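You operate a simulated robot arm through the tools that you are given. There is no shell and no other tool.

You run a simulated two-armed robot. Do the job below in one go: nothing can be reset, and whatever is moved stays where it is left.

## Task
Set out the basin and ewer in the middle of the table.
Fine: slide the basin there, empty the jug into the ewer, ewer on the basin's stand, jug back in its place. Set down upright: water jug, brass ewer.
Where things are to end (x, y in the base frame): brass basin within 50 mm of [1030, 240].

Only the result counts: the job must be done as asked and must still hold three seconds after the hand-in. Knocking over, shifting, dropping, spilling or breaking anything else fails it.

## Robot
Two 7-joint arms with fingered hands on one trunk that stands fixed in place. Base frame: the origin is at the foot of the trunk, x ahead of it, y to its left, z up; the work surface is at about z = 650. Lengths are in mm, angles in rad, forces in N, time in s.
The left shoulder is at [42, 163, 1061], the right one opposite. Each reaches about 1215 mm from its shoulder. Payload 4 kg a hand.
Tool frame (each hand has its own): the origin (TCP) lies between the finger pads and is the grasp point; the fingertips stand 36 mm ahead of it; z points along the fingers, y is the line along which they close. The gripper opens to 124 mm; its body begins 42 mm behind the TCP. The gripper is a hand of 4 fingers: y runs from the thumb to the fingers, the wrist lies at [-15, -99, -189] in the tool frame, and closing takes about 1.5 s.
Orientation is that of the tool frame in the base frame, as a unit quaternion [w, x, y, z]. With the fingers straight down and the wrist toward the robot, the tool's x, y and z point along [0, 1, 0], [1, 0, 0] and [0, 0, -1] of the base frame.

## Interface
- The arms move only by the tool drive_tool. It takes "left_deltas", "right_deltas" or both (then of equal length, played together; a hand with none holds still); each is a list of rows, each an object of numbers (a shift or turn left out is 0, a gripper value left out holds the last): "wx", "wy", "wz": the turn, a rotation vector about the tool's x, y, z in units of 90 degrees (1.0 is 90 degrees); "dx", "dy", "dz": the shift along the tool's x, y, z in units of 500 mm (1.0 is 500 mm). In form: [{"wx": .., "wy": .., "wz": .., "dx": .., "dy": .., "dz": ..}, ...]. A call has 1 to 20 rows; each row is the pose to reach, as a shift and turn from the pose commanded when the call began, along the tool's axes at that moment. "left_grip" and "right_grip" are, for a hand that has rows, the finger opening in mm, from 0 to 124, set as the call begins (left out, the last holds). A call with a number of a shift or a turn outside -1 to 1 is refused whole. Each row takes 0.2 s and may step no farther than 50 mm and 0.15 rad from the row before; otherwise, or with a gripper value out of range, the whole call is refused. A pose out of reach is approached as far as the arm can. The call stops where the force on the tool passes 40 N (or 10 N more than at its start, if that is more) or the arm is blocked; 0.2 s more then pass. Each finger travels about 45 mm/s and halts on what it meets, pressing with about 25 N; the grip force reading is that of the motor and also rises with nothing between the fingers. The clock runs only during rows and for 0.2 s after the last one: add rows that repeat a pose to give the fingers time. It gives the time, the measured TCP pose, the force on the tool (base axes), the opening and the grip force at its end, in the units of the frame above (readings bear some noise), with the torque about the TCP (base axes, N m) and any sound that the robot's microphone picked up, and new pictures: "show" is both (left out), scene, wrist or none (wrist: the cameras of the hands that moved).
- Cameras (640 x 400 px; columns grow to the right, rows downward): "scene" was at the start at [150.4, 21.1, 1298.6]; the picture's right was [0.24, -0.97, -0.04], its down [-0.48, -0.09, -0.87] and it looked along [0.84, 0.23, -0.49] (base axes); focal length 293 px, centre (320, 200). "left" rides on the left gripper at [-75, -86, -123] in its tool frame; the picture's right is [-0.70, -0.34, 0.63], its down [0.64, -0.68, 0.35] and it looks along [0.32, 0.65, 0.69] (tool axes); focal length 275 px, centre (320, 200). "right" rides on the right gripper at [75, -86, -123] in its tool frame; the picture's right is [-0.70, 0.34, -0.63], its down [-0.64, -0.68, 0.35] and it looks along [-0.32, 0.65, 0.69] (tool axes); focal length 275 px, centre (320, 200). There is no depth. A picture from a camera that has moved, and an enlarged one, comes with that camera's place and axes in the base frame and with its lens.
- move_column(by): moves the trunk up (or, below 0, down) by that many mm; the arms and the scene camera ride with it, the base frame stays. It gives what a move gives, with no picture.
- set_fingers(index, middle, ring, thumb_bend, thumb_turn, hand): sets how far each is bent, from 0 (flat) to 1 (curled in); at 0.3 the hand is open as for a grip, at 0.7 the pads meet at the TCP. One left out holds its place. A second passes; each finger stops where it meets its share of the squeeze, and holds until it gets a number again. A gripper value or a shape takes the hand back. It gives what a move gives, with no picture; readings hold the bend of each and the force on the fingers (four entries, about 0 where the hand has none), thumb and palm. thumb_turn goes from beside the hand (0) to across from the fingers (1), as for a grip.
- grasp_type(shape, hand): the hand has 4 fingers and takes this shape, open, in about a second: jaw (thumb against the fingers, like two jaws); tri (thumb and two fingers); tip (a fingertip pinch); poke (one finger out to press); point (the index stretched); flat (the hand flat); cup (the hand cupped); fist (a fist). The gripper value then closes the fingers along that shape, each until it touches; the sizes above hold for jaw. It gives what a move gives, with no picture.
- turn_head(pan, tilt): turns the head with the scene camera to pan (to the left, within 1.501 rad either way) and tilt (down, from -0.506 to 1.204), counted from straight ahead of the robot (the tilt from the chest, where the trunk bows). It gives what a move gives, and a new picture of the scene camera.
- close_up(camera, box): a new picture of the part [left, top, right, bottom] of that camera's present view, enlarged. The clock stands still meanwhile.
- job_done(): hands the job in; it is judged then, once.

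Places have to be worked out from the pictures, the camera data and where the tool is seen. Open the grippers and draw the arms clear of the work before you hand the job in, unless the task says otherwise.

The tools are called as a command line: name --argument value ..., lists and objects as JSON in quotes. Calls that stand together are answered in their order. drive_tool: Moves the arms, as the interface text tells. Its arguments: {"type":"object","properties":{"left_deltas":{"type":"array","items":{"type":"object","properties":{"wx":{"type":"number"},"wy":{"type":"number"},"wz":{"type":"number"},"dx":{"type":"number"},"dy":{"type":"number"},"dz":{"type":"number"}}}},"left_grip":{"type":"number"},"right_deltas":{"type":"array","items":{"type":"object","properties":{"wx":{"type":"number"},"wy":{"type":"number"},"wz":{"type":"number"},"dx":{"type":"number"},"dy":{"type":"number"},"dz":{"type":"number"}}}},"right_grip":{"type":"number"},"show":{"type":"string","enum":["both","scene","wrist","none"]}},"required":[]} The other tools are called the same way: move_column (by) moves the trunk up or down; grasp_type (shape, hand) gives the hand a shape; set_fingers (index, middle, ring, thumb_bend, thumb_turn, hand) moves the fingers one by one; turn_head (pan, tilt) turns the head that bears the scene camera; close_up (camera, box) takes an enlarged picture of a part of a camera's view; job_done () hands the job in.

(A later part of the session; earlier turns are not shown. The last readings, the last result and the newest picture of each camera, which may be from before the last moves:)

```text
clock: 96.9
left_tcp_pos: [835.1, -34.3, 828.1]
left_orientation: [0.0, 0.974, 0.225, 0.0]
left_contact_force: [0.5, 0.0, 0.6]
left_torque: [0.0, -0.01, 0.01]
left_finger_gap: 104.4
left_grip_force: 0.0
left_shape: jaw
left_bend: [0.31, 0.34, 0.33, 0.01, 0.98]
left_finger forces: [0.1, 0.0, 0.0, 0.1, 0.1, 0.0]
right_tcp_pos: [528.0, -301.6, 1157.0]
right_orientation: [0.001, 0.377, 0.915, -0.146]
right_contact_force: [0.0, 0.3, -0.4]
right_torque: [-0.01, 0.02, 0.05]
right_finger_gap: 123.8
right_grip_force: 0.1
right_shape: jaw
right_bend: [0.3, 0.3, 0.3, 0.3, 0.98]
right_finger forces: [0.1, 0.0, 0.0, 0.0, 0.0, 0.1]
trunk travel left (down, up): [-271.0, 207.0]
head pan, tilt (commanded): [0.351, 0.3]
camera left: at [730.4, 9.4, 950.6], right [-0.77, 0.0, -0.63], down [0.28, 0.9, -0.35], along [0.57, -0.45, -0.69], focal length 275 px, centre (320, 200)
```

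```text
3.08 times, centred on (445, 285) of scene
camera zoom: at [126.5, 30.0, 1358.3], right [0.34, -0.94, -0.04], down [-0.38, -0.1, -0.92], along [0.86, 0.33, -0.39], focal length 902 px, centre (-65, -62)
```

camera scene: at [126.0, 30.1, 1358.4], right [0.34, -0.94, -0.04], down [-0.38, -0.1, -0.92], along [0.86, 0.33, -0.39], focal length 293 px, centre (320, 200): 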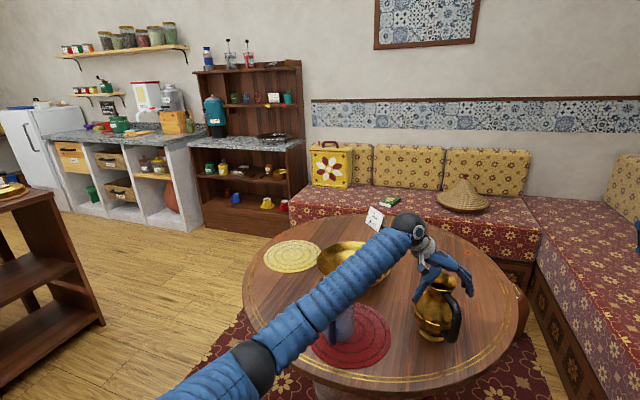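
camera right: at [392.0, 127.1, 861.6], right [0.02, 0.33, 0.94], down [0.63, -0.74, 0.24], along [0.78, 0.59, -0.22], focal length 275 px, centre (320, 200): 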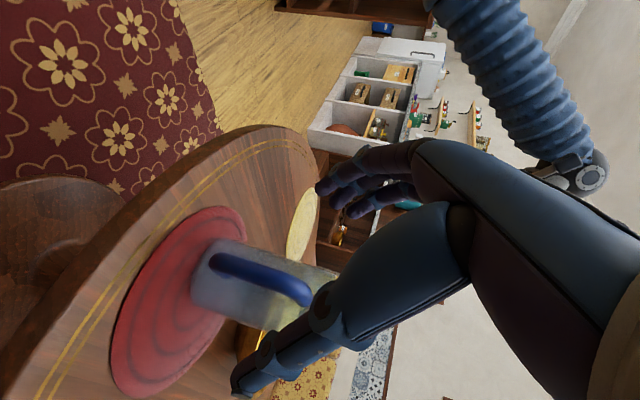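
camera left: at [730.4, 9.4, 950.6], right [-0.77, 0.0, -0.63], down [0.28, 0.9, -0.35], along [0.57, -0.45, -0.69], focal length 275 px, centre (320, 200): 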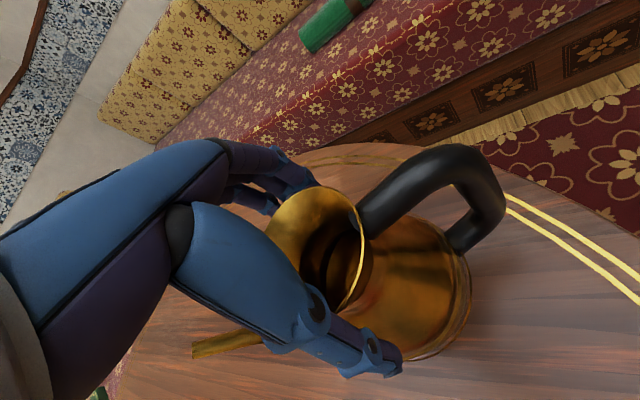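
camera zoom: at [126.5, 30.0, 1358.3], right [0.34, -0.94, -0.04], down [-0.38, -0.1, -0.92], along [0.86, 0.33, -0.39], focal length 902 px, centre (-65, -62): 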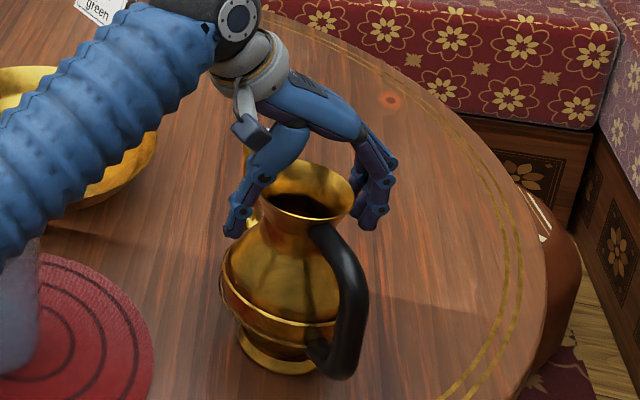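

No contact at 104 mm; fingers and thumb look evenly close to the rim. I close further in steps.

drive_tool --left_deltas '[{"dz": 0}, {"dz": 0}, {"dz": 0}]' --left_grip 92 --show "none"

close_up --camera "scene" --box '[390, 220, 500, 350]'

```text
clock: 97.7
left_tcp_pos: [836.0, -34.1, 827.1]
left_orientation: [0.0, 0.974, 0.225, 0.0]
left_contact_force: [-0.9, -0.2, 0.7]
left_torque: [-0.04, -0.03, 0.06]
left_finger_gap: 92.1
left_grip_force: 0.0
left_shape: jaw
left_bend: [0.33, 0.37, 0.35, 0.0, 0.98]
left_finger forces: [0.0, 0.0, 0.0, 0.0, 0.0, 0.0]
right_tcp_pos: [527.8, -302.4, 1156.6]
right_orientation: [0.0, 0.377, 0.914, -0.147]
right_contact_force: [-0.3, 0.1, 0.6]
right_torque: [0.0, 0.0, 0.0]
right_finger_gap: 124.0
right_grip_force: 0.0
right_shape: jaw
right_bend: [0.3, 0.3, 0.3, 0.3, 0.98]
right_finger forces: [0.0, 0.0, 0.0, 0.0, 0.0, 0.0]
trunk travel left (down, up): [-271.0, 207.0]
head pan, tilt (commanded): [0.351, 0.3]
```

```text
3.08 times, centred on (445, 285) of scene
camera zoom: at [126.4, 30.0, 1358.3], right [0.34, -0.94, -0.04], down [-0.38, -0.1, -0.92], along [0.86, 0.33, -0.39], focal length 902 px, centre (-65, -62)
```

zoom: 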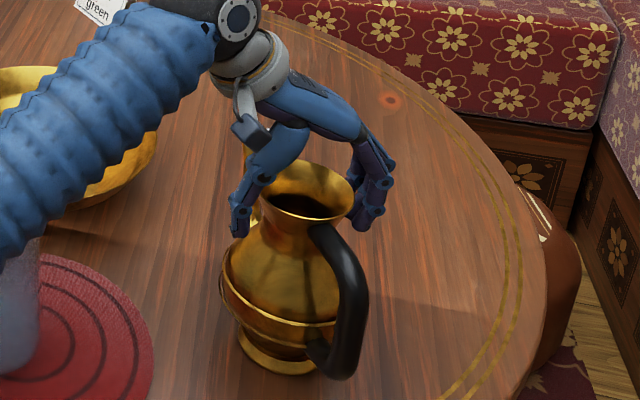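

Still no contact at 92 mm, so I continue closing.

drive_tool --left_deltas '[{"dz": 0}, {"dz": 0}, {"dz": 0}]' --left_grip 80 --show "none"

close_up --camera "scene" --box '[390, 220, 500, 350]'

```text
clock: 98.5
left_tcp_pos: [836.7, -34.4, 827.9]
left_orientation: [0.0, 0.974, 0.226, -0.001]
left_contact_force: [0.2, -1.3, 3.7]
left_torque: [-0.44, -0.28, 0.04]
left_finger_gap: 86.3
left_grip_force: 24.5
left_shape: jaw
left_bend: [0.36, 0.39, 0.4, 0.45, 0.99]
left_finger forces: [17.3, 8.3, 2.9, 0.1, 28.1, 0.0]
right_tcp_pos: [528.6, -300.9, 1157.2]
right_orientation: [0.0, 0.378, 0.914, -0.146]
right_contact_force: [1.0, 0.1, 0.6]
right_torque: [0.0, 0.04, 0.06]
right_finger_gap: 123.9
right_grip_force: 0.0
right_shape: jaw
right_bend: [0.3, 0.3, 0.3, 0.3, 0.98]
right_finger forces: [0.1, 0.0, 0.0, 0.2, 0.0, 0.0]
trunk travel left (down, up): [-271.0, 207.0]
head pan, tilt (commanded): [0.351, 0.3]
```

```text
3.08 times, centred on (445, 285) of scene
camera zoom: at [126.1, 30.0, 1358.4], right [0.34, -0.94, -0.04], down [-0.38, -0.1, -0.92], along [0.86, 0.33, -0.39], focal length 902 px, centre (-65, -62)
```

zoom: 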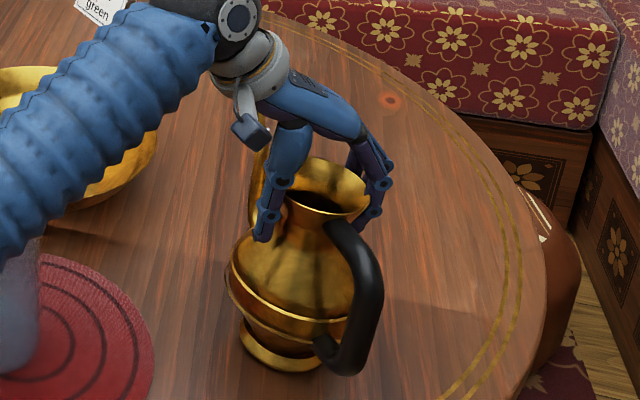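

The ewer is gripped (thumb 28 N, fingers 28 N in total), leaning only a few degrees. I lift it 40 mm slowly and check that it hangs well.

drive_tool --left_deltas '[{"dz": -0.02}, {"dz": -0.04}, {"dz": -0.06}, {"dz": -0.08}, {"dz": -0.08}, {"dz": -0.08}]' --left_grip 60 --show "wrist"

close_up --camera "scene" --box '[390, 200, 500, 350]'

```text
clock: 99.9
left_tcp_pos: [837.2, -32.5, 867.4]
left_orientation: [0.001, 0.974, 0.225, 0.0]
left_contact_force: [-0.2, -0.4, -5.5]
left_torque: [0.0, 0.0, -0.01]
left_finger_gap: 86.2
left_grip_force: 25.1
left_shape: jaw
left_bend: [0.36, 0.39, 0.4, 0.45, 0.99]
left_finger forces: [18.2, 7.9, 3.3, 0.1, 27.7, 0.1]
right_tcp_pos: [528.4, -301.8, 1157.2]
right_orientation: [0.001, 0.377, 0.914, -0.147]
right_contact_force: [-0.2, 0.7, 0.6]
right_torque: [0.02, 0.01, 0.02]
right_finger_gap: 124.1
right_grip_force: 0.1
right_shape: jaw
right_bend: [0.3, 0.3, 0.3, 0.3, 0.98]
right_finger forces: [0.0, 0.0, 0.0, 0.0, 0.0, 0.1]
trunk travel left (down, up): [-271.0, 207.0]
head pan, tilt (commanded): [0.351, 0.3]
camera left: at [730.7, 10.0, 990.5], right [-0.77, 0.0, -0.63], down [0.28, 0.9, -0.35], along [0.57, -0.45, -0.69], focal length 275 px, centre (320, 200)
```

left: 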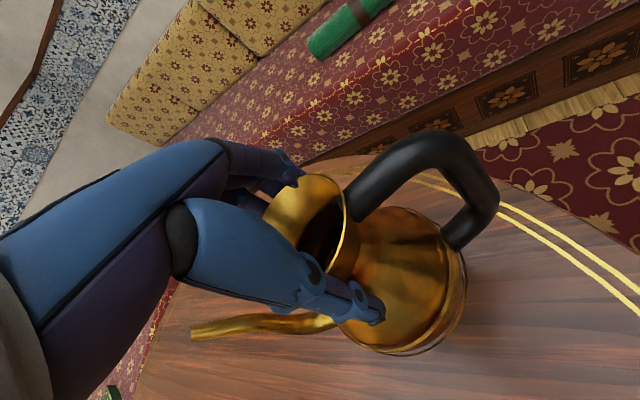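

```text
2.67 times, centred on (445, 275) of scene
camera zoom: at [126.7, 30.0, 1358.2], right [0.34, -0.94, -0.04], down [-0.38, -0.1, -0.92], along [0.86, 0.33, -0.39], focal length 782 px, centre (-13, 0)
```

zoom: 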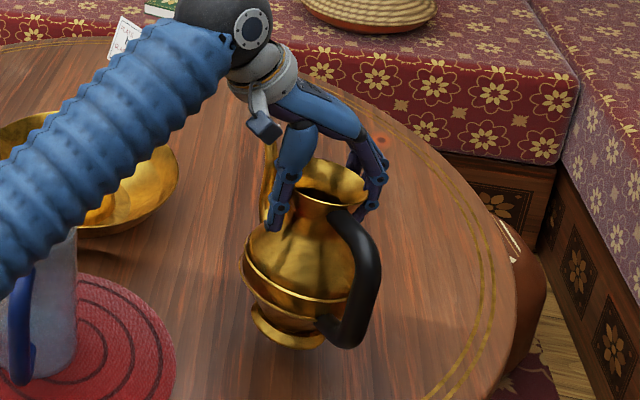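

The ewer (about 0.55 kg) hangs securely, tilted roughly 7°. I lift it clear and carry it over the stand, turning it about 69° so its spout will point toward +y.

drive_tool --left_deltas '[{"dz": -0.05}, {"dz": -0.1}, {"dz": -0.15}, {"dx": 0.03, "dy": -0.018, "dz": -0.166, "wz": -0.04}, {"dx": 0.075, "dy": -0.046, "dz": -0.166, "wz": -0.1}, {"dx": 0.125, "dy": -0.076, "dz": -0.166, "wz": -0.167}, {"dx": 0.175, "dy": -0.107, "dz": -0.166, "wz": -0.235}, {"dx": 0.225, "dy": -0.137, "dz": -0.166, "wz": -0.302}, {"dx": 0.275, "dy": -0.168, "dz": -0.166, "wz": -0.369}, {"dx": 0.325, "dy": -0.198, "dz": -0.166, "wz": -0.436}, {"dx": 0.375, "dy": -0.229, "dz": -0.166, "wz": -0.503}, {"dx": 0.425, "dy": -0.259, "dz": -0.166, "wz": -0.57}, {"dx": 0.475, "dy": -0.29, "dz": -0.166, "wz": -0.637}, {"dx": 0.525, "dy": -0.32, "dz": -0.166, "wz": -0.704}, {"dx": 0.556, "dy": -0.339, "dz": -0.166, "wz": -0.745}, {"dx": 0.5727, "dy": -0.349, "dz": -0.166, "wz": -0.767}, {"dx": 0.5727, "dy": -0.349, "dz": -0.166, "wz": -0.767}]' --show "both"

close_up --camera "scene" --box '[280, 140, 460, 320]'

```text
clock: 103.5
left_tcp_pos: [1018.7, 250.2, 950.9]
left_orientation: [-0.001, 0.675, 0.738, 0.0]
left_contact_force: [-0.4, -0.3, -5.6]
left_torque: [-0.02, 0.01, 0.01]
left_finger_gap: 86.3
left_grip_force: 25.0
left_shape: jaw
left_bend: [0.36, 0.39, 0.4, 0.45, 0.99]
left_finger forces: [18.0, 7.8, 3.6, 0.0, 27.1, 0.0]
right_tcp_pos: [528.8, -302.2, 1156.0]
right_orientation: [0.0, 0.377, 0.915, -0.146]
right_contact_force: [-0.1, -0.4, -0.5]
right_torque: [0.0, 0.01, 0.0]
right_finger_gap: 124.0
right_grip_force: 0.0
right_shape: jaw
right_bend: [0.3, 0.3, 0.3, 0.3, 0.98]
right_finger forces: [0.0, 0.0, 0.1, 0.0, 0.0, 0.0]
trunk travel left (down, up): [-271.0, 207.0]
head pan, tilt (commanded): [0.351, 0.3]
camera scene: at [126.9, 30.2, 1358.2], right [0.34, -0.94, -0.04], down [-0.38, -0.1, -0.92], along [0.86, 0.33, -0.39], focal length 293 px, centre (320, 200)
camera left: at [938.3, 166.6, 1073.9], right [-0.27, -0.72, -0.63], down [-0.74, 0.58, -0.35], along [0.62, 0.37, -0.69], focal length 275 px, centre (320, 200)
```

scene: 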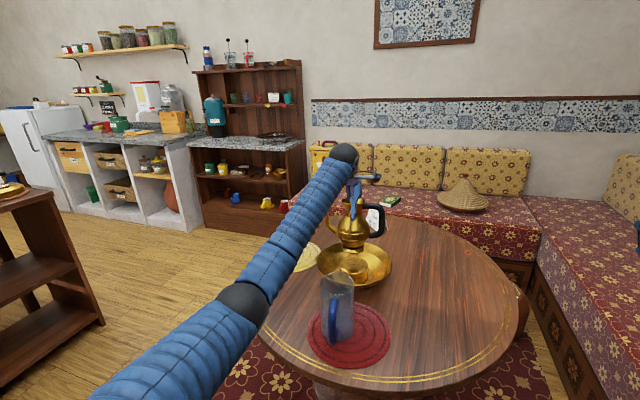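
left: 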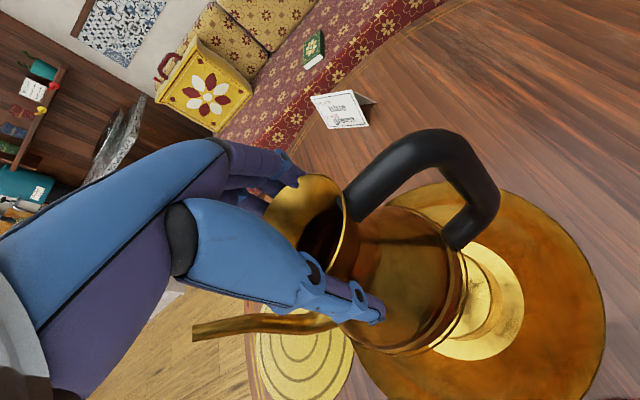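

```text
2.22 times, centred on (370, 230) of scene
camera zoom: at [126.9, 30.2, 1358.2], right [0.34, -0.94, -0.04], down [-0.38, -0.1, -0.92], along [0.86, 0.33, -0.39], focal length 652 px, centre (209, 133)
```

zoom: 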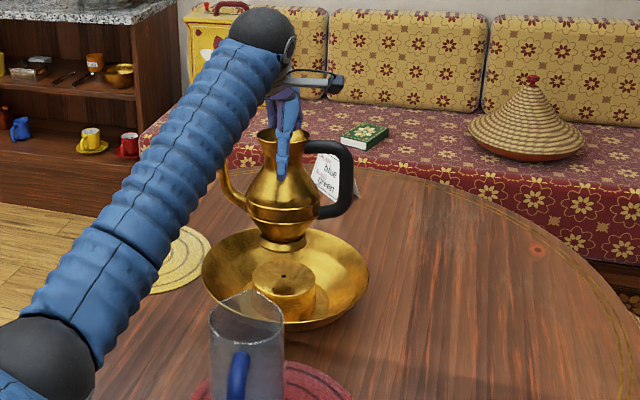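

The ewer hangs over the stand with its spout to the left and handle to the right. I check the alignment from the right hand's camera and the left one.

close_up --camera "right" --box '[0, 0, 640, 400]'

close_up --camera "left" --box '[240, 120, 640, 400]'

```text
1.00 times, centred on (320, 200) of right (not enlarged: the box is as wide or as high as the picture)
camera zoom: at [430.0, -274.2, 1289.9], right [0.8, -0.08, 0.59], down [-0.05, -1.0, -0.08], along [0.6, 0.03, -0.8], focal length 275 px, centre (320, 200)
```

zoom: 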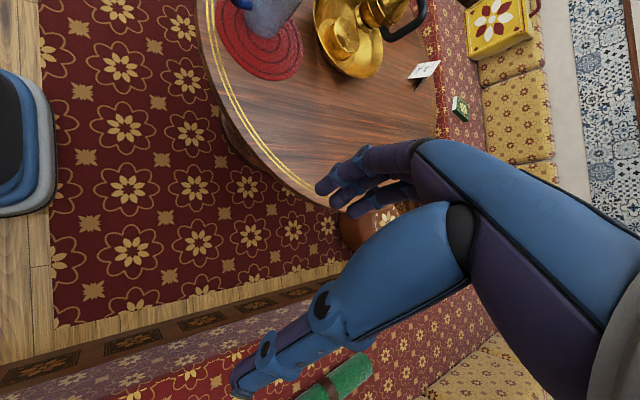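

```text
1.43 times, centred on (440, 260) of left
camera zoom: at [938.3, 166.6, 1073.9], right [-0.27, -0.72, -0.63], down [-0.74, 0.58, -0.35], along [0.62, 0.37, -0.69], focal length 393 px, centre (149, 114)
```

zoom: 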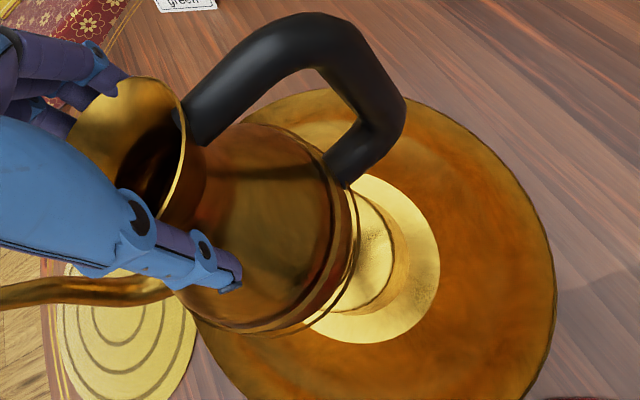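

The right camera just clips the ewer at its top edge. I shift the right hand 220 mm toward +y, well clear of the left arm, to get a proper side view.

drive_tool --right_deltas '[{"dx": 0.05, "dy": 0.049, "dz": -0.02}, {"dx": 0.101, "dy": 0.099, "dz": -0.039}, {"dx": 0.152, "dy": 0.148, "dz": -0.059}, {"dx": 0.203, "dy": 0.197, "dz": -0.078}, {"dx": 0.253, "dy": 0.247, "dz": -0.098}, {"dx": 0.304, "dy": 0.296, "dz": -0.117}, {"dx": 0.304, "dy": 0.296, "dz": -0.117}]' --show "wrist"

close_up --camera "right" --box '[280, 0, 480, 160]'

```text
clock: 105.1
left_tcp_pos: [1017.2, 250.0, 949.5]
left_orientation: [-0.001, 0.676, 0.737, 0.001]
left_contact_force: [-0.8, 0.5, -4.4]
left_torque: [-0.03, 0.02, 0.0]
left_finger_gap: 86.2
left_grip_force: 25.1
left_shape: jaw
left_bend: [0.36, 0.39, 0.4, 0.45, 0.99]
left_finger forces: [17.8, 7.8, 3.5, 0.0, 27.0, 0.0]
right_tcp_pos: [529.4, -80.9, 1154.8]
right_orientation: [0.0, 0.377, 0.915, -0.146]
right_contact_force: [-0.6, 0.5, -0.4]
right_torque: [-0.01, 0.06, -0.02]
right_finger_gap: 123.9
right_grip_force: 0.1
right_shape: jaw
right_bend: [0.3, 0.3, 0.3, 0.3, 0.98]
right_finger forces: [0.0, 0.1, 0.0, 0.0, 0.0, 0.0]
trunk travel left (down, up): [-271.0, 207.0]
head pan, tilt (commanded): [0.351, 0.3]
camera right: at [431.1, -54.0, 1288.5], right [0.8, -0.08, 0.59], down [-0.05, -1.0, -0.08], along [0.6, 0.03, -0.8], focal length 275 px, centre (320, 200)
```

right: 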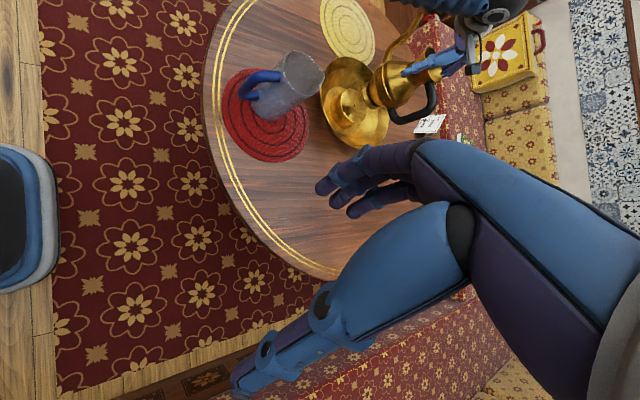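

```text
2.50 times, centred on (380, 80) of right
camera zoom: at [431.1, -54.0, 1288.5], right [0.8, -0.08, 0.59], down [-0.05, -1.0, -0.08], along [0.6, 0.03, -0.8], focal length 688 px, centre (170, 500)
```

zoom: 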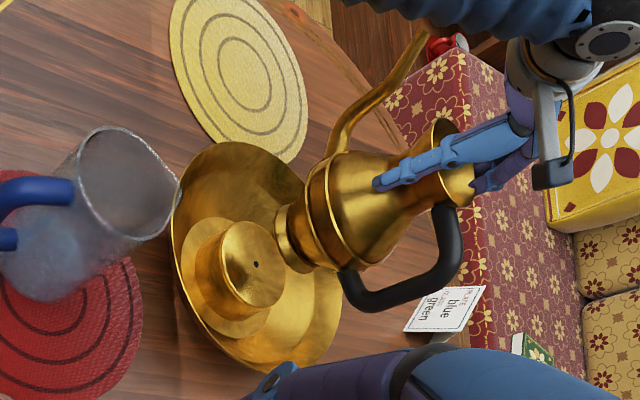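

The side view shows the ewer leaning about 8° toward +x in the grip. I counter-tilt the hand by that angle and shift it so the ewer's axis comes over the stand.

drive_tool --left_deltas '[{"dx": -0.001, "dy": -0.015, "wx": -0.03, "wy": 0.005}, {"dx": -0.003, "dy": -0.03, "wx": -0.06, "wy": 0.01}, {"dx": -0.004, "dy": -0.0446, "wx": -0.0881, "wy": 0.0145}, {"dx": -0.004, "dy": -0.0446, "wx": -0.0881, "wy": 0.0145}]' --show "none"

close_up --camera "right" --box '[320, 0, 460, 140]'

close_up --camera "scene" --box '[310, 150, 420, 300]'

```text
clock: 106.1
left_tcp_pos: [996.3, 245.6, 950.2]
left_orientation: [0.038, 0.674, 0.736, 0.058]
left_contact_force: [0.9, -0.6, -5.4]
left_torque: [-0.03, 0.12, 0.02]
left_finger_gap: 85.9
left_grip_force: 24.8
left_shape: jaw
left_bend: [0.36, 0.39, 0.4, 0.45, 0.99]
left_finger forces: [17.5, 7.8, 3.8, 0.1, 27.3, 0.0]
right_tcp_pos: [530.4, -80.8, 1154.9]
right_orientation: [0.0, 0.377, 0.915, -0.146]
right_contact_force: [0.4, 0.7, 0.6]
right_torque: [-0.02, -0.01, -0.01]
right_finger_gap: 123.9
right_grip_force: 0.1
right_shape: jaw
right_bend: [0.3, 0.3, 0.3, 0.3, 0.98]
right_finger forces: [0.0, 0.1, 0.1, 0.0, 0.0, 0.0]
trunk travel left (down, up): [-271.0, 207.0]
head pan, tilt (commanded): [0.351, 0.3]
```

```text
2.86 times, centred on (390, 70) of right
camera zoom: at [431.3, -53.6, 1288.5], right [0.8, -0.08, 0.59], down [-0.05, -1.0, -0.08], along [0.6, 0.03, -0.8], focal length 786 px, centre (120, 571)
```

zoom: 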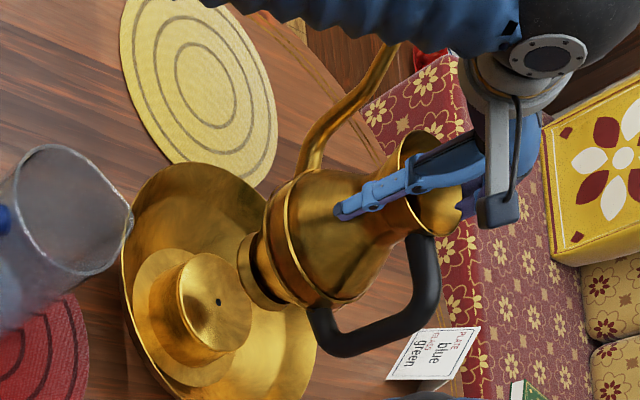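

```text
2.67 times, centred on (365, 225) of scene
camera zoom: at [127.1, 30.2, 1358.2], right [0.34, -0.94, -0.04], down [-0.38, -0.1, -0.92], along [0.86, 0.33, -0.39], focal length 782 px, centre (200, 133)
```

zoom: 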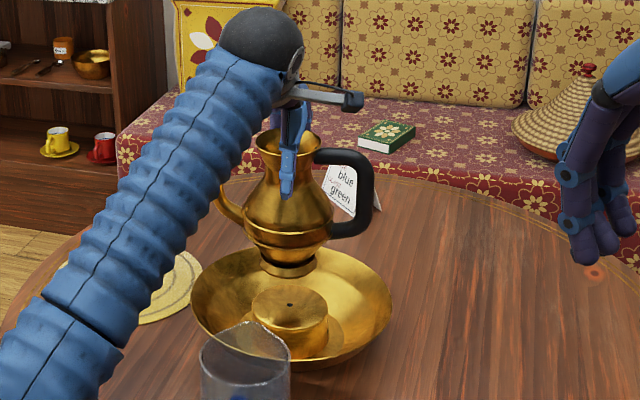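

After the counter-tilt the ewer is upright, its base over the stand within a few millimetres (about 5 mm too far in +y). I correct that and lower 50 mm, leaving about 12 mm.

drive_tool --left_deltas '[{"dx": -0.01, "dy": 0.0, "dz": 0.001}, {"dx": -0.0107, "dy": -0.0048, "dz": 0.033}, {"dx": -0.0115, "dy": -0.0097, "dz": 0.066}, {"dx": -0.0122, "dy": -0.0145, "dz": 0.0989}, {"dx": -0.0122, "dy": -0.0145, "dz": 0.0989}]' --show "none"

close_up --camera "right" --box '[320, 0, 460, 140]'

close_up --camera "scene" --box '[310, 150, 420, 300]'

```text
clock: 107.3
left_tcp_pos: [997.5, 239.2, 900.6]
left_orientation: [0.039, 0.674, 0.735, 0.058]
left_contact_force: [0.2, 0.4, -4.5]
left_torque: [-0.01, 0.09, 0.0]
left_finger_gap: 86.0
left_grip_force: 25.3
left_shape: jaw
left_bend: [0.36, 0.39, 0.4, 0.45, 0.99]
left_finger forces: [17.6, 7.9, 3.8, 0.0, 27.3, 0.0]
right_tcp_pos: [529.5, -81.2, 1154.9]
right_orientation: [0.0, 0.377, 0.915, -0.146]
right_contact_force: [0.1, 0.6, 0.0]
right_torque: [-0.01, 0.01, 0.03]
right_finger_gap: 124.1
right_grip_force: 0.1
right_shape: jaw
right_bend: [0.3, 0.3, 0.3, 0.3, 0.98]
right_finger forces: [0.0, 0.1, 0.0, 0.0, 0.1, 0.0]
trunk travel left (down, up): [-271.0, 207.0]
head pan, tilt (commanded): [0.351, 0.3]
```

```text
2.86 times, centred on (390, 70) of right
camera zoom: at [430.9, -53.6, 1288.7], right [0.8, -0.08, 0.59], down [-0.05, -1.0, -0.08], along [0.6, 0.03, -0.8], focal length 786 px, centre (120, 571)
```

zoom: 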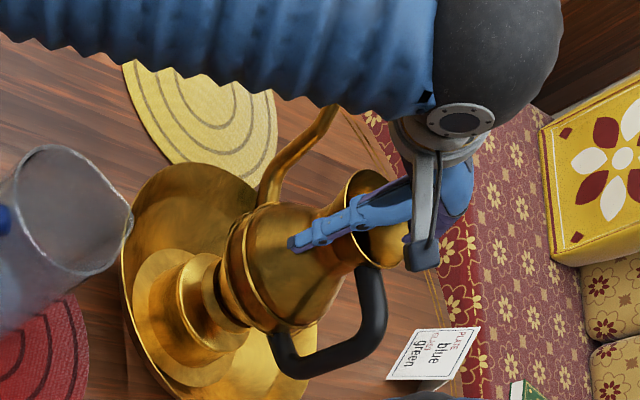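

```text
2.67 times, centred on (365, 225) of scene
camera zoom: at [126.6, 30.2, 1358.3], right [0.34, -0.94, -0.04], down [-0.38, -0.1, -0.92], along [0.86, 0.33, -0.39], focal length 782 px, centre (200, 133)
```

zoom: 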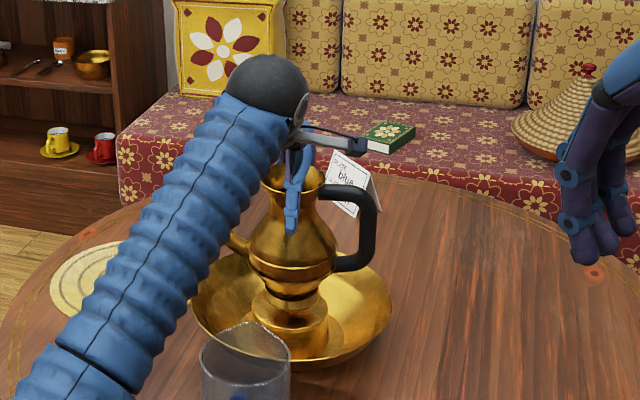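

The base is just above the stand; both views show it still about 7 mm too far toward +y. I shift −7 mm in y and lower in small steps.

drive_tool --left_deltas '[{"dx": -0.007, "dy": -0.0006}, {"dx": -0.014, "dy": -0.0012}, {"dx": -0.0142, "dy": -0.0025, "dz": 0.009}, {"dx": -0.0144, "dy": -0.0037, "dz": 0.0179}, {"dx": -0.0144, "dy": -0.0037, "dz": 0.0179}]' --show "none"

close_up --camera "right" --box '[330, 60, 410, 140]'

close_up --camera "scene" --box '[310, 200, 390, 290]'

```text
clock: 108.5
left_tcp_pos: [996.3, 233.2, 890.7]
left_orientation: [0.039, 0.674, 0.735, 0.058]
left_contact_force: [0.4, 0.0, -5.2]
left_torque: [0.01, 0.08, -0.01]
left_finger_gap: 86.2
left_grip_force: 25.2
left_shape: jaw
left_bend: [0.36, 0.39, 0.4, 0.45, 0.99]
left_finger forces: [17.5, 7.8, 3.8, 0.1, 27.2, 0.0]
right_tcp_pos: [528.5, -81.5, 1156.6]
right_orientation: [0.0, 0.377, 0.915, -0.147]
right_contact_force: [0.6, 0.1, -0.1]
right_torque: [-0.01, 0.01, 0.01]
right_finger_gap: 123.9
right_grip_force: 0.0
right_shape: jaw
right_bend: [0.3, 0.3, 0.3, 0.3, 0.98]
right_finger forces: [0.0, 0.0, 0.0, 0.0, 0.0, 0.0]
trunk travel left (down, up): [-271.0, 207.0]
head pan, tilt (commanded): [0.351, 0.3]
```

```text
5.00 times, centred on (370, 100) of right
camera zoom: at [431.2, -53.6, 1288.5], right [0.8, -0.08, 0.59], down [-0.05, -1.0, -0.08], along [0.6, 0.03, -0.8], focal length 1376 px, centre (70, 700)
```

zoom: 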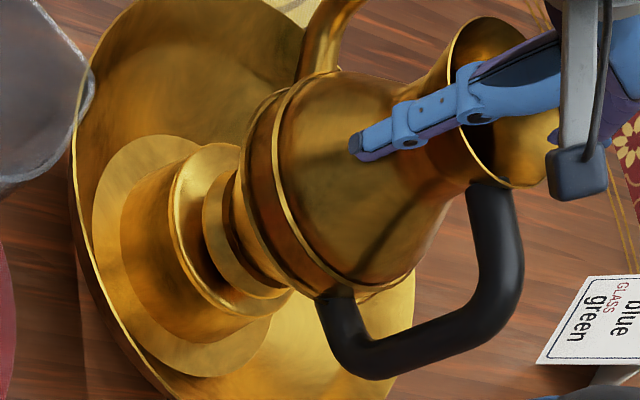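

```text
4.44 times, centred on (350, 245) of scene
camera zoom: at [126.9, 30.3, 1358.2], right [0.34, -0.94, -0.04], down [-0.38, -0.1, -0.92], along [0.86, 0.33, -0.39], focal length 1303 px, centre (187, 0)
```

zoom: 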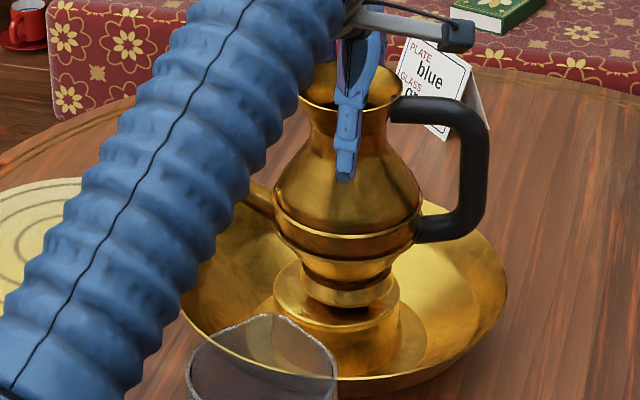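

The foot now sits slightly toward −y and +x of the stand's centre by the scene view. I nudge (−4, +5) mm and lower a further 6 mm, reading the force.

drive_tool --left_deltas '[{"dx": 0.0107, "dy": -0.0071, "dz": -0.0007}, {"dx": 0.0107, "dy": -0.0075, "dz": 0.0023}, {"dx": 0.0106, "dy": -0.0079, "dz": 0.0053}, {"dx": 0.0106, "dy": -0.0083, "dz": 0.0083}, {"dx": 0.0105, "dy": -0.0087, "dz": 0.0112}]' --show "none"

close_up --camera "scene" --box '[310, 200, 390, 290]'

close_up --camera "right" --box '[330, 60, 410, 140]'

```text
clock: 109.7
left_tcp_pos: [992.8, 238.0, 884.0]
left_orientation: [0.038, 0.674, 0.736, 0.059]
left_contact_force: [-0.3, -0.1, -5.3]
left_torque: [-0.01, 0.11, -0.02]
left_finger_gap: 86.0
left_grip_force: 24.8
left_shape: jaw
left_bend: [0.36, 0.39, 0.4, 0.45, 0.99]
left_finger forces: [17.5, 7.8, 3.8, 0.0, 27.3, 0.0]
right_tcp_pos: [530.3, -79.8, 1155.1]
right_orientation: [0.001, 0.377, 0.915, -0.146]
right_contact_force: [-0.1, -0.3, 0.1]
right_torque: [0.01, 0.0, 0.02]
right_finger_gap: 123.9
right_grip_force: 0.1
right_shape: jaw
right_bend: [0.3, 0.3, 0.3, 0.3, 0.98]
right_finger forces: [0.0, 0.1, 0.0, 0.0, 0.1, 0.0]
trunk travel left (down, up): [-271.0, 207.0]
head pan, tilt (commanded): [0.351, 0.3]
```

```text
4.44 times, centred on (350, 245) of scene
camera zoom: at [127.0, 30.3, 1358.2], right [0.34, -0.94, -0.04], down [-0.38, -0.1, -0.92], along [0.86, 0.33, -0.39], focal length 1303 px, centre (187, 0)
```

zoom: 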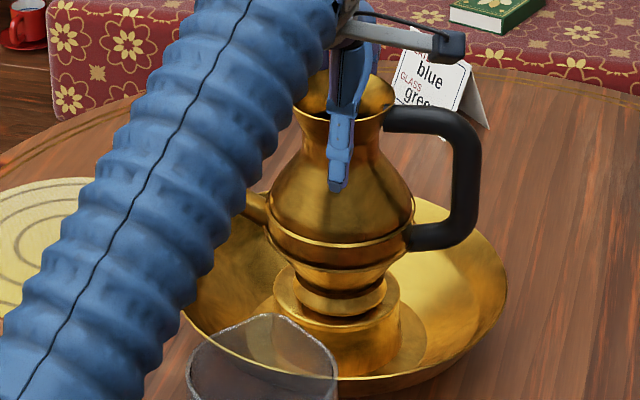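

```text
5.00 times, centred on (370, 100) of right
camera zoom: at [431.3, -53.5, 1288.5], right [0.8, -0.08, 0.59], down [-0.05, -1.0, -0.08], along [0.6, 0.03, -0.8], focal length 1376 px, centre (70, 700)
```

zoom: 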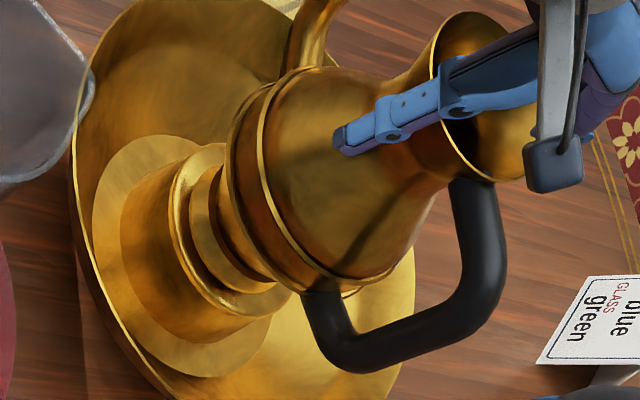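

The foot now looks centred on the stand in both views, with no contact yet. I lower further in 2 mm steps.

drive_tool --left_deltas '[{"dy": -0.0005, "dz": 0.004}, {"dy": -0.001, "dz": 0.008}, {"dy": -0.0015, "dz": 0.012}, {"dy": -0.0015, "dz": 0.012}]' --show "none"

close_up --camera "scene" --box '[310, 200, 390, 290]'

```text
clock: 110.7
left_tcp_pos: [993.1, 238.6, 878.7]
left_orientation: [0.039, 0.674, 0.735, 0.059]
left_contact_force: [1.0, -0.2, 1.0]
left_torque: [-0.05, 0.08, 0.01]
left_finger_gap: 86.4
left_grip_force: 24.9
left_shape: jaw
left_bend: [0.36, 0.39, 0.4, 0.25, 0.99]
left_finger forces: [17.8, 7.8, 3.8, 0.0, 26.8, 0.1]
right_tcp_pos: [529.2, -81.4, 1156.4]
right_orientation: [0.0, 0.377, 0.914, -0.147]
right_contact_force: [0.5, 0.5, -0.1]
right_torque: [-0.04, 0.01, 0.0]
right_finger_gap: 123.8
right_grip_force: 0.0
right_shape: jaw
right_bend: [0.3, 0.3, 0.3, 0.3, 0.98]
right_finger forces: [0.1, 0.1, 0.0, 0.1, 0.0, 0.1]
trunk travel left (down, up): [-271.0, 207.0]
head pan, tilt (commanded): [0.351, 0.3]
```

```text
4.44 times, centred on (350, 245) of scene
camera zoom: at [126.6, 30.2, 1358.3], right [0.34, -0.94, -0.04], down [-0.38, -0.1, -0.92], along [0.86, 0.33, -0.39], focal length 1303 px, centre (187, 0)
```

zoom: 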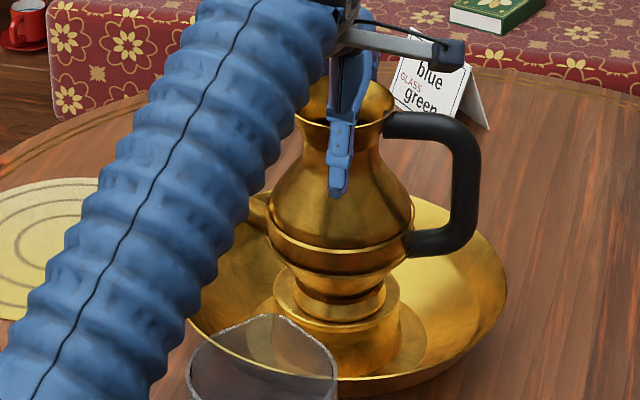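

The ewer's weight is now carried by the stand. I open the hand gently.

drive_tool --left_deltas '[{"dz": 0}, {"dz": 0}, {"dz": 0}, {"dz": 0}]' --left_grip 104 --show "none"

close_up --camera "scene" --box '[310, 180, 390, 290]'

close_up --camera "right" --box '[330, 40, 430, 140]'

```text
clock: 111.7
left_tcp_pos: [993.4, 238.5, 876.1]
left_orientation: [0.039, 0.674, 0.735, 0.058]
left_contact_force: [-0.1, -0.2, -0.1]
left_torque: [0.02, 0.07, 0.0]
left_finger_gap: 104.0
left_grip_force: 0.1
left_shape: jaw
left_bend: [0.31, 0.34, 0.33, 0.01, 0.98]
left_finger forces: [0.8, 0.1, 0.1, 0.0, 0.1, 0.0]
right_tcp_pos: [529.5, -81.1, 1156.3]
right_orientation: [0.0, 0.376, 0.915, -0.147]
right_contact_force: [0.6, -0.3, 0.0]
right_torque: [0.01, -0.03, -0.01]
right_finger_gap: 124.1
right_grip_force: 0.0
right_shape: jaw
right_bend: [0.3, 0.3, 0.3, 0.3, 0.98]
right_finger forces: [0.0, 0.0, 0.1, 0.0, 0.0, 0.0]
trunk travel left (down, up): [-271.0, 207.0]
head pan, tilt (commanded): [0.351, 0.3]
```

```text
3.64 times, centred on (350, 235) of scene
camera zoom: at [126.6, 30.1, 1358.3], right [0.34, -0.94, -0.04], down [-0.38, -0.1, -0.92], along [0.86, 0.33, -0.39], focal length 1066 px, centre (211, 73)
```

zoom: 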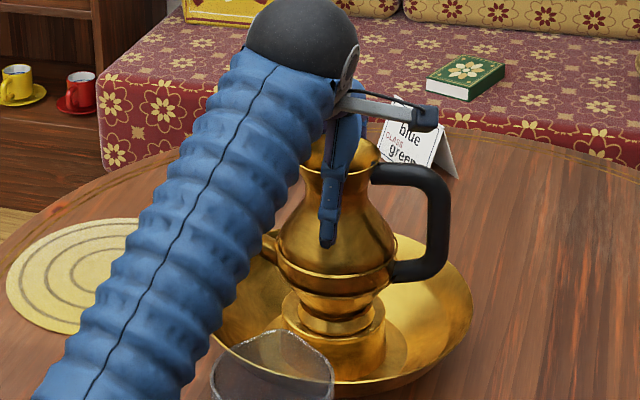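

```text
4.00 times, centred on (380, 90) of right
camera zoom: at [430.9, -53.7, 1288.6], right [0.8, -0.08, 0.59], down [-0.05, -1.0, -0.08], along [0.6, 0.03, -0.8], focal length 1101 px, centre (80, 640)
```

zoom: 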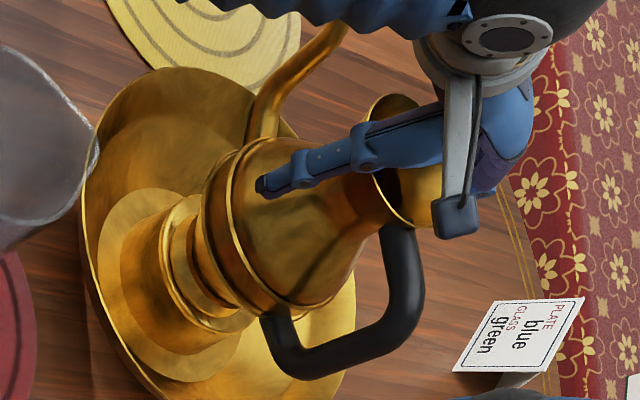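

The ewer stands upright on the stand; one finger still brushes the rim. I open the fingers wider before withdrawing.

set_fingers --hand "left" --index 0.08 --middle 0.08 --ring 0.08 --thumb_bend 0.15 --thumb_turn 1.0

close_up --camera "right" --box '[330, 40, 430, 140]'

close_up --camera "left" --box '[160, 100, 480, 400]'

```text
clock: 112.7
left_tcp_pos: [993.2, 238.9, 877.8]
left_orientation: [0.038, 0.673, 0.736, 0.058]
left_contact_force: [-0.2, 1.2, 0.1]
left_torque: [0.01, -0.03, 0.05]
left_finger_gap: 158.9
left_grip_force: 0.1
left_shape: fingers
left_bend: [0.08, 0.08, 0.08, 0.15, 0.96]
left_finger forces: [0.1, 0.1, 0.0, 0.1, 0.0, 0.0]
right_tcp_pos: [530.2, -81.7, 1155.0]
right_orientation: [0.0, 0.377, 0.914, -0.147]
right_contact_force: [0.3, -0.4, 0.2]
right_torque: [0.01, 0.01, 0.0]
right_finger_gap: 124.0
right_grip_force: 0.1
right_shape: jaw
right_bend: [0.3, 0.3, 0.3, 0.3, 0.98]
right_finger forces: [0.0, 0.1, 0.0, 0.1, 0.1, 0.0]
trunk travel left (down, up): [-271.0, 207.0]
head pan, tilt (commanded): [0.351, 0.3]
```

```text
4.00 times, centred on (380, 90) of right
camera zoom: at [430.8, -53.6, 1288.7], right [0.8, -0.08, 0.59], down [-0.05, -1.0, -0.08], along [0.6, 0.03, -0.8], focal length 1101 px, centre (80, 640)
```

zoom: 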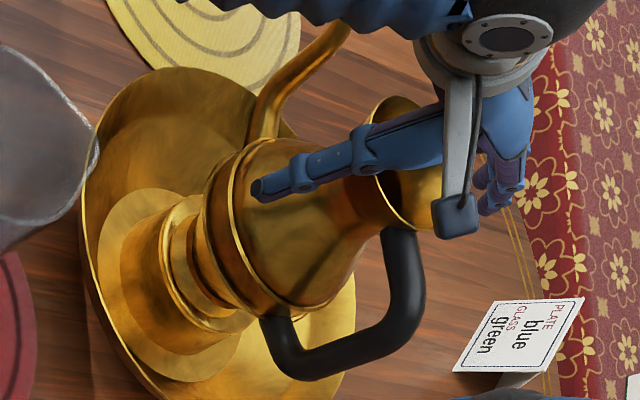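

```text
1.33 times, centred on (320, 250) of left
camera zoom: at [896.8, 151.4, 987.0], right [-0.18, -0.7, -0.69], down [-0.68, 0.6, -0.42], along [0.71, 0.39, -0.59], focal length 367 px, centre (320, 133)
```

zoom: 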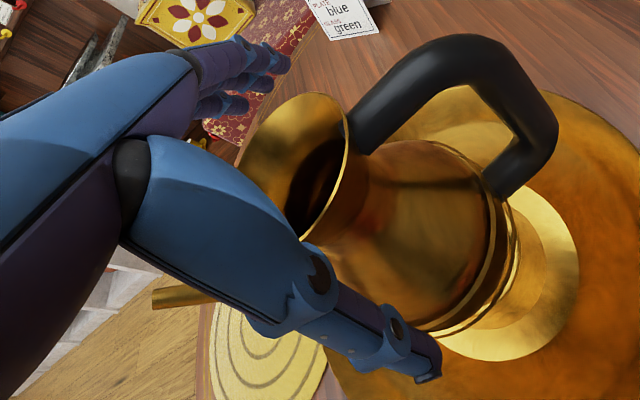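

The hand is clear all round the rim. I lift straight up 110 mm.

drive_tool --left_deltas '[{"dx": 0.0009, "dy": 0.0055, "dz": -0.0397}, {"dx": 0.0018, "dy": 0.0109, "dz": -0.0794}, {"dx": 0.0031, "dy": 0.0191, "dz": -0.1389}, {"dx": 0.0049, "dy": 0.03, "dz": -0.2182}, {"dx": 0.0049, "dy": 0.03, "dz": -0.2182}]' --show "both"

close_up --camera "right" --box '[220, 0, 460, 180]'

```text
clock: 113.9
left_tcp_pos: [991.6, 238.5, 987.7]
left_orientation: [0.039, 0.673, 0.736, 0.059]
left_contact_force: [0.0, -0.1, -0.9]
left_torque: [0.0, -0.01, 0.01]
left_finger_gap: 159.2
left_grip_force: 0.0
left_shape: fingers
left_bend: [0.08, 0.08, 0.08, 0.15, 0.96]
left_finger forces: [0.1, 0.1, 0.1, 0.0, 0.0, 0.0]
right_tcp_pos: [530.4, -80.7, 1155.4]
right_orientation: [0.0, 0.377, 0.915, -0.146]
right_contact_force: [0.5, -0.1, -0.7]
right_torque: [0.03, 0.02, 0.0]
right_finger_gap: 124.2
right_grip_force: 0.0
right_shape: jaw
right_bend: [0.3, 0.3, 0.3, 0.3, 0.98]
right_finger forces: [0.0, 0.0, 0.0, 0.0, 0.0, 0.1]
trunk travel left (down, up): [-271.0, 207.0]
head pan, tilt (commanded): [0.351, 0.3]
camera scene: at [127.0, 30.4, 1358.1], right [0.34, -0.94, -0.04], down [-0.38, -0.1, -0.92], along [0.86, 0.33, -0.39], focal length 293 px, centre (320, 200)
camera left: at [896.4, 150.7, 1096.7], right [-0.19, -0.7, -0.69], down [-0.68, 0.6, -0.42], along [0.71, 0.39, -0.59], focal length 275 px, centre (320, 200)
```

scene: 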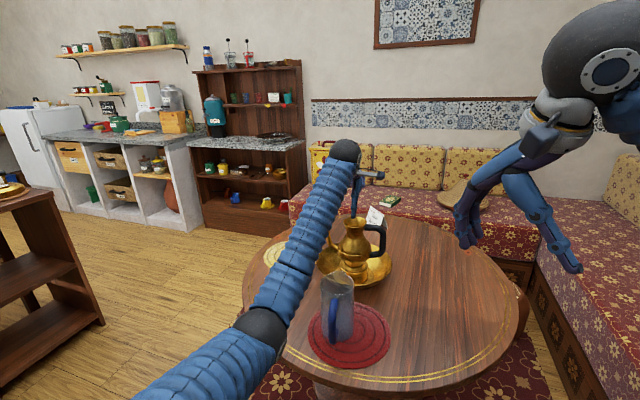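
left: 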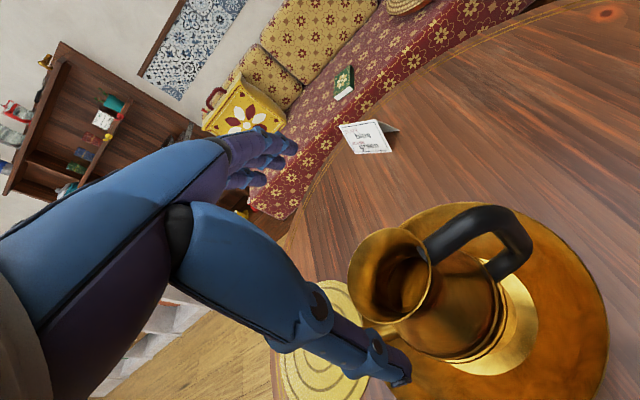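

```text
2.22 times, centred on (340, 90) of right
camera zoom: at [431.2, -53.4, 1288.4], right [0.8, -0.08, 0.59], down [-0.05, -1.0, -0.08], along [0.6, 0.03, -0.8], focal length 612 px, centre (276, 444)
```

zoom: 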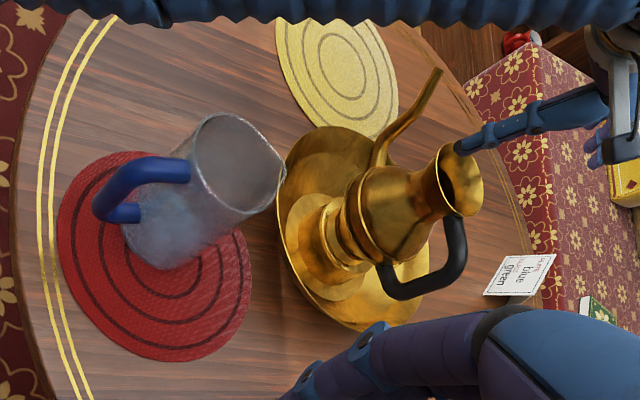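

The ewer stands on the stand with its spout toward +y and handle toward −y. I zoom in to verify how well its foot is centred there.

close_up --camera "right" --box '[320, 40, 430, 150]'

close_up --camera "scene" --box '[310, 200, 410, 300]'

close_up --camera "left" --box '[330, 180, 620, 400]'

```text
3.64 times, centred on (375, 95) of right
camera zoom: at [431.2, -53.4, 1288.4], right [0.8, -0.08, 0.59], down [-0.05, -1.0, -0.08], along [0.6, 0.03, -0.8], focal length 1001 px, centre (120, 582)
```

zoom: 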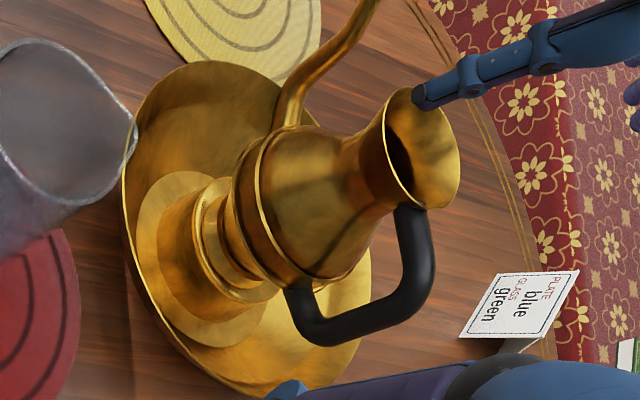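

```text
4.00 times, centred on (360, 250) of scene
camera zoom: at [127.0, 30.4, 1358.1], right [0.34, -0.94, -0.04], down [-0.38, -0.1, -0.92], along [0.86, 0.33, -0.39], focal length 1173 px, centre (160, 0)
```

zoom: 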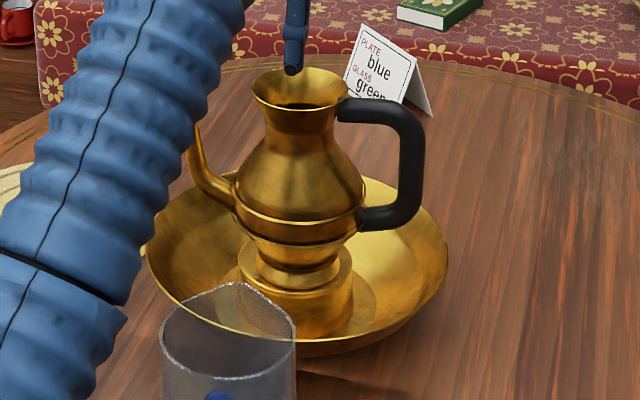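

```text
1.82 times, centred on (475, 290) of left
camera zoom: at [896.4, 150.7, 1096.7], right [-0.19, -0.7, -0.69], down [-0.68, 0.6, -0.42], along [0.71, 0.39, -0.59], focal length 500 px, centre (38, 36)
```

zoom: 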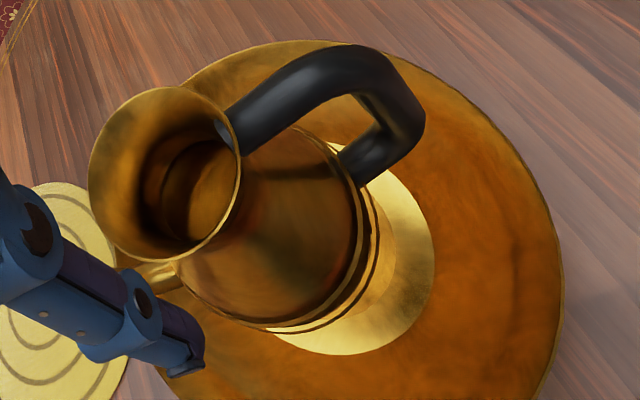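

Combining the three cameras, the ewer's mouth is at about (1014, 244, 886) and its foot is well within the stand. Next I bring the left hand back over the left side of the jug, levelled and yawed to the jug's direction.

drive_tool --left_deltas '[{"dx": 0.053, "dy": -0.059, "dz": 0.003, "wx": 0.011, "wy": -0.001, "wz": -0.011}, {"dx": 0.107, "dy": -0.119, "dz": 0.005, "wx": 0.022, "wy": -0.002, "wz": -0.022}, {"dx": 0.16, "dy": -0.178, "dz": 0.008, "wx": 0.033, "wy": -0.003, "wz": -0.033}, {"dx": 0.213, "dy": -0.238, "dz": 0.01, "wx": 0.044, "wy": -0.004, "wz": -0.044}, {"dx": 0.267, "dy": -0.297, "dz": 0.013, "wx": 0.055, "wy": -0.005, "wz": -0.055}, {"dx": 0.32, "dy": -0.357, "dz": 0.016, "wx": 0.066, "wy": -0.006, "wz": -0.066}, {"dx": 0.373, "dy": -0.416, "dz": 0.018, "wx": 0.077, "wy": -0.007, "wz": -0.077}, {"dx": 0.4264, "dy": -0.4757, "dz": 0.021, "wx": 0.0875, "wy": -0.0081, "wz": -0.0879}, {"dx": 0.4264, "dy": -0.4757, "dz": 0.021, "wx": 0.0875, "wy": -0.0081, "wz": -0.0879}]' --show "scene"

```text
clock: 115.9
left_tcp_pos: [738.6, 431.4, 950.7]
left_orientation: [0.0, 0.623, 0.782, 0.0]
left_contact_force: [-0.2, 0.1, 0.3]
left_torque: [-0.04, -0.01, 0.02]
left_finger_gap: 158.8
left_grip_force: 0.0
left_shape: fingers
left_bend: [0.08, 0.08, 0.08, 0.15, 0.96]
left_finger forces: [0.0, 0.1, 0.1, 0.0, 0.0, 0.0]
right_tcp_pos: [530.1, -81.7, 1155.8]
right_orientation: [0.0, 0.377, 0.915, -0.146]
right_contact_force: [0.0, 0.1, 0.0]
right_torque: [0.0, 0.02, -0.01]
right_finger_gap: 124.0
right_grip_force: 0.1
right_shape: jaw
right_bend: [0.3, 0.3, 0.3, 0.3, 0.98]
right_finger forces: [0.0, 0.0, 0.1, 0.0, 0.0, 0.0]
trunk travel left (down, up): [-271.0, 207.0]
head pan, tilt (commanded): [0.351, 0.3]
camera scene: at [126.8, 29.8, 1358.2], right [0.34, -0.94, -0.04], down [-0.38, -0.1, -0.92], along [0.86, 0.33, -0.39], focal length 293 px, centre (320, 200)
```

scene: 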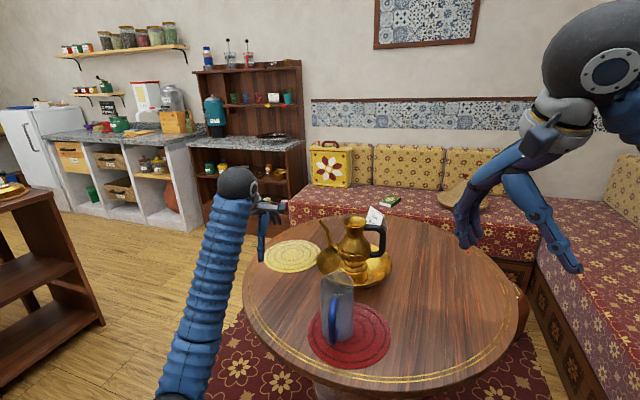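

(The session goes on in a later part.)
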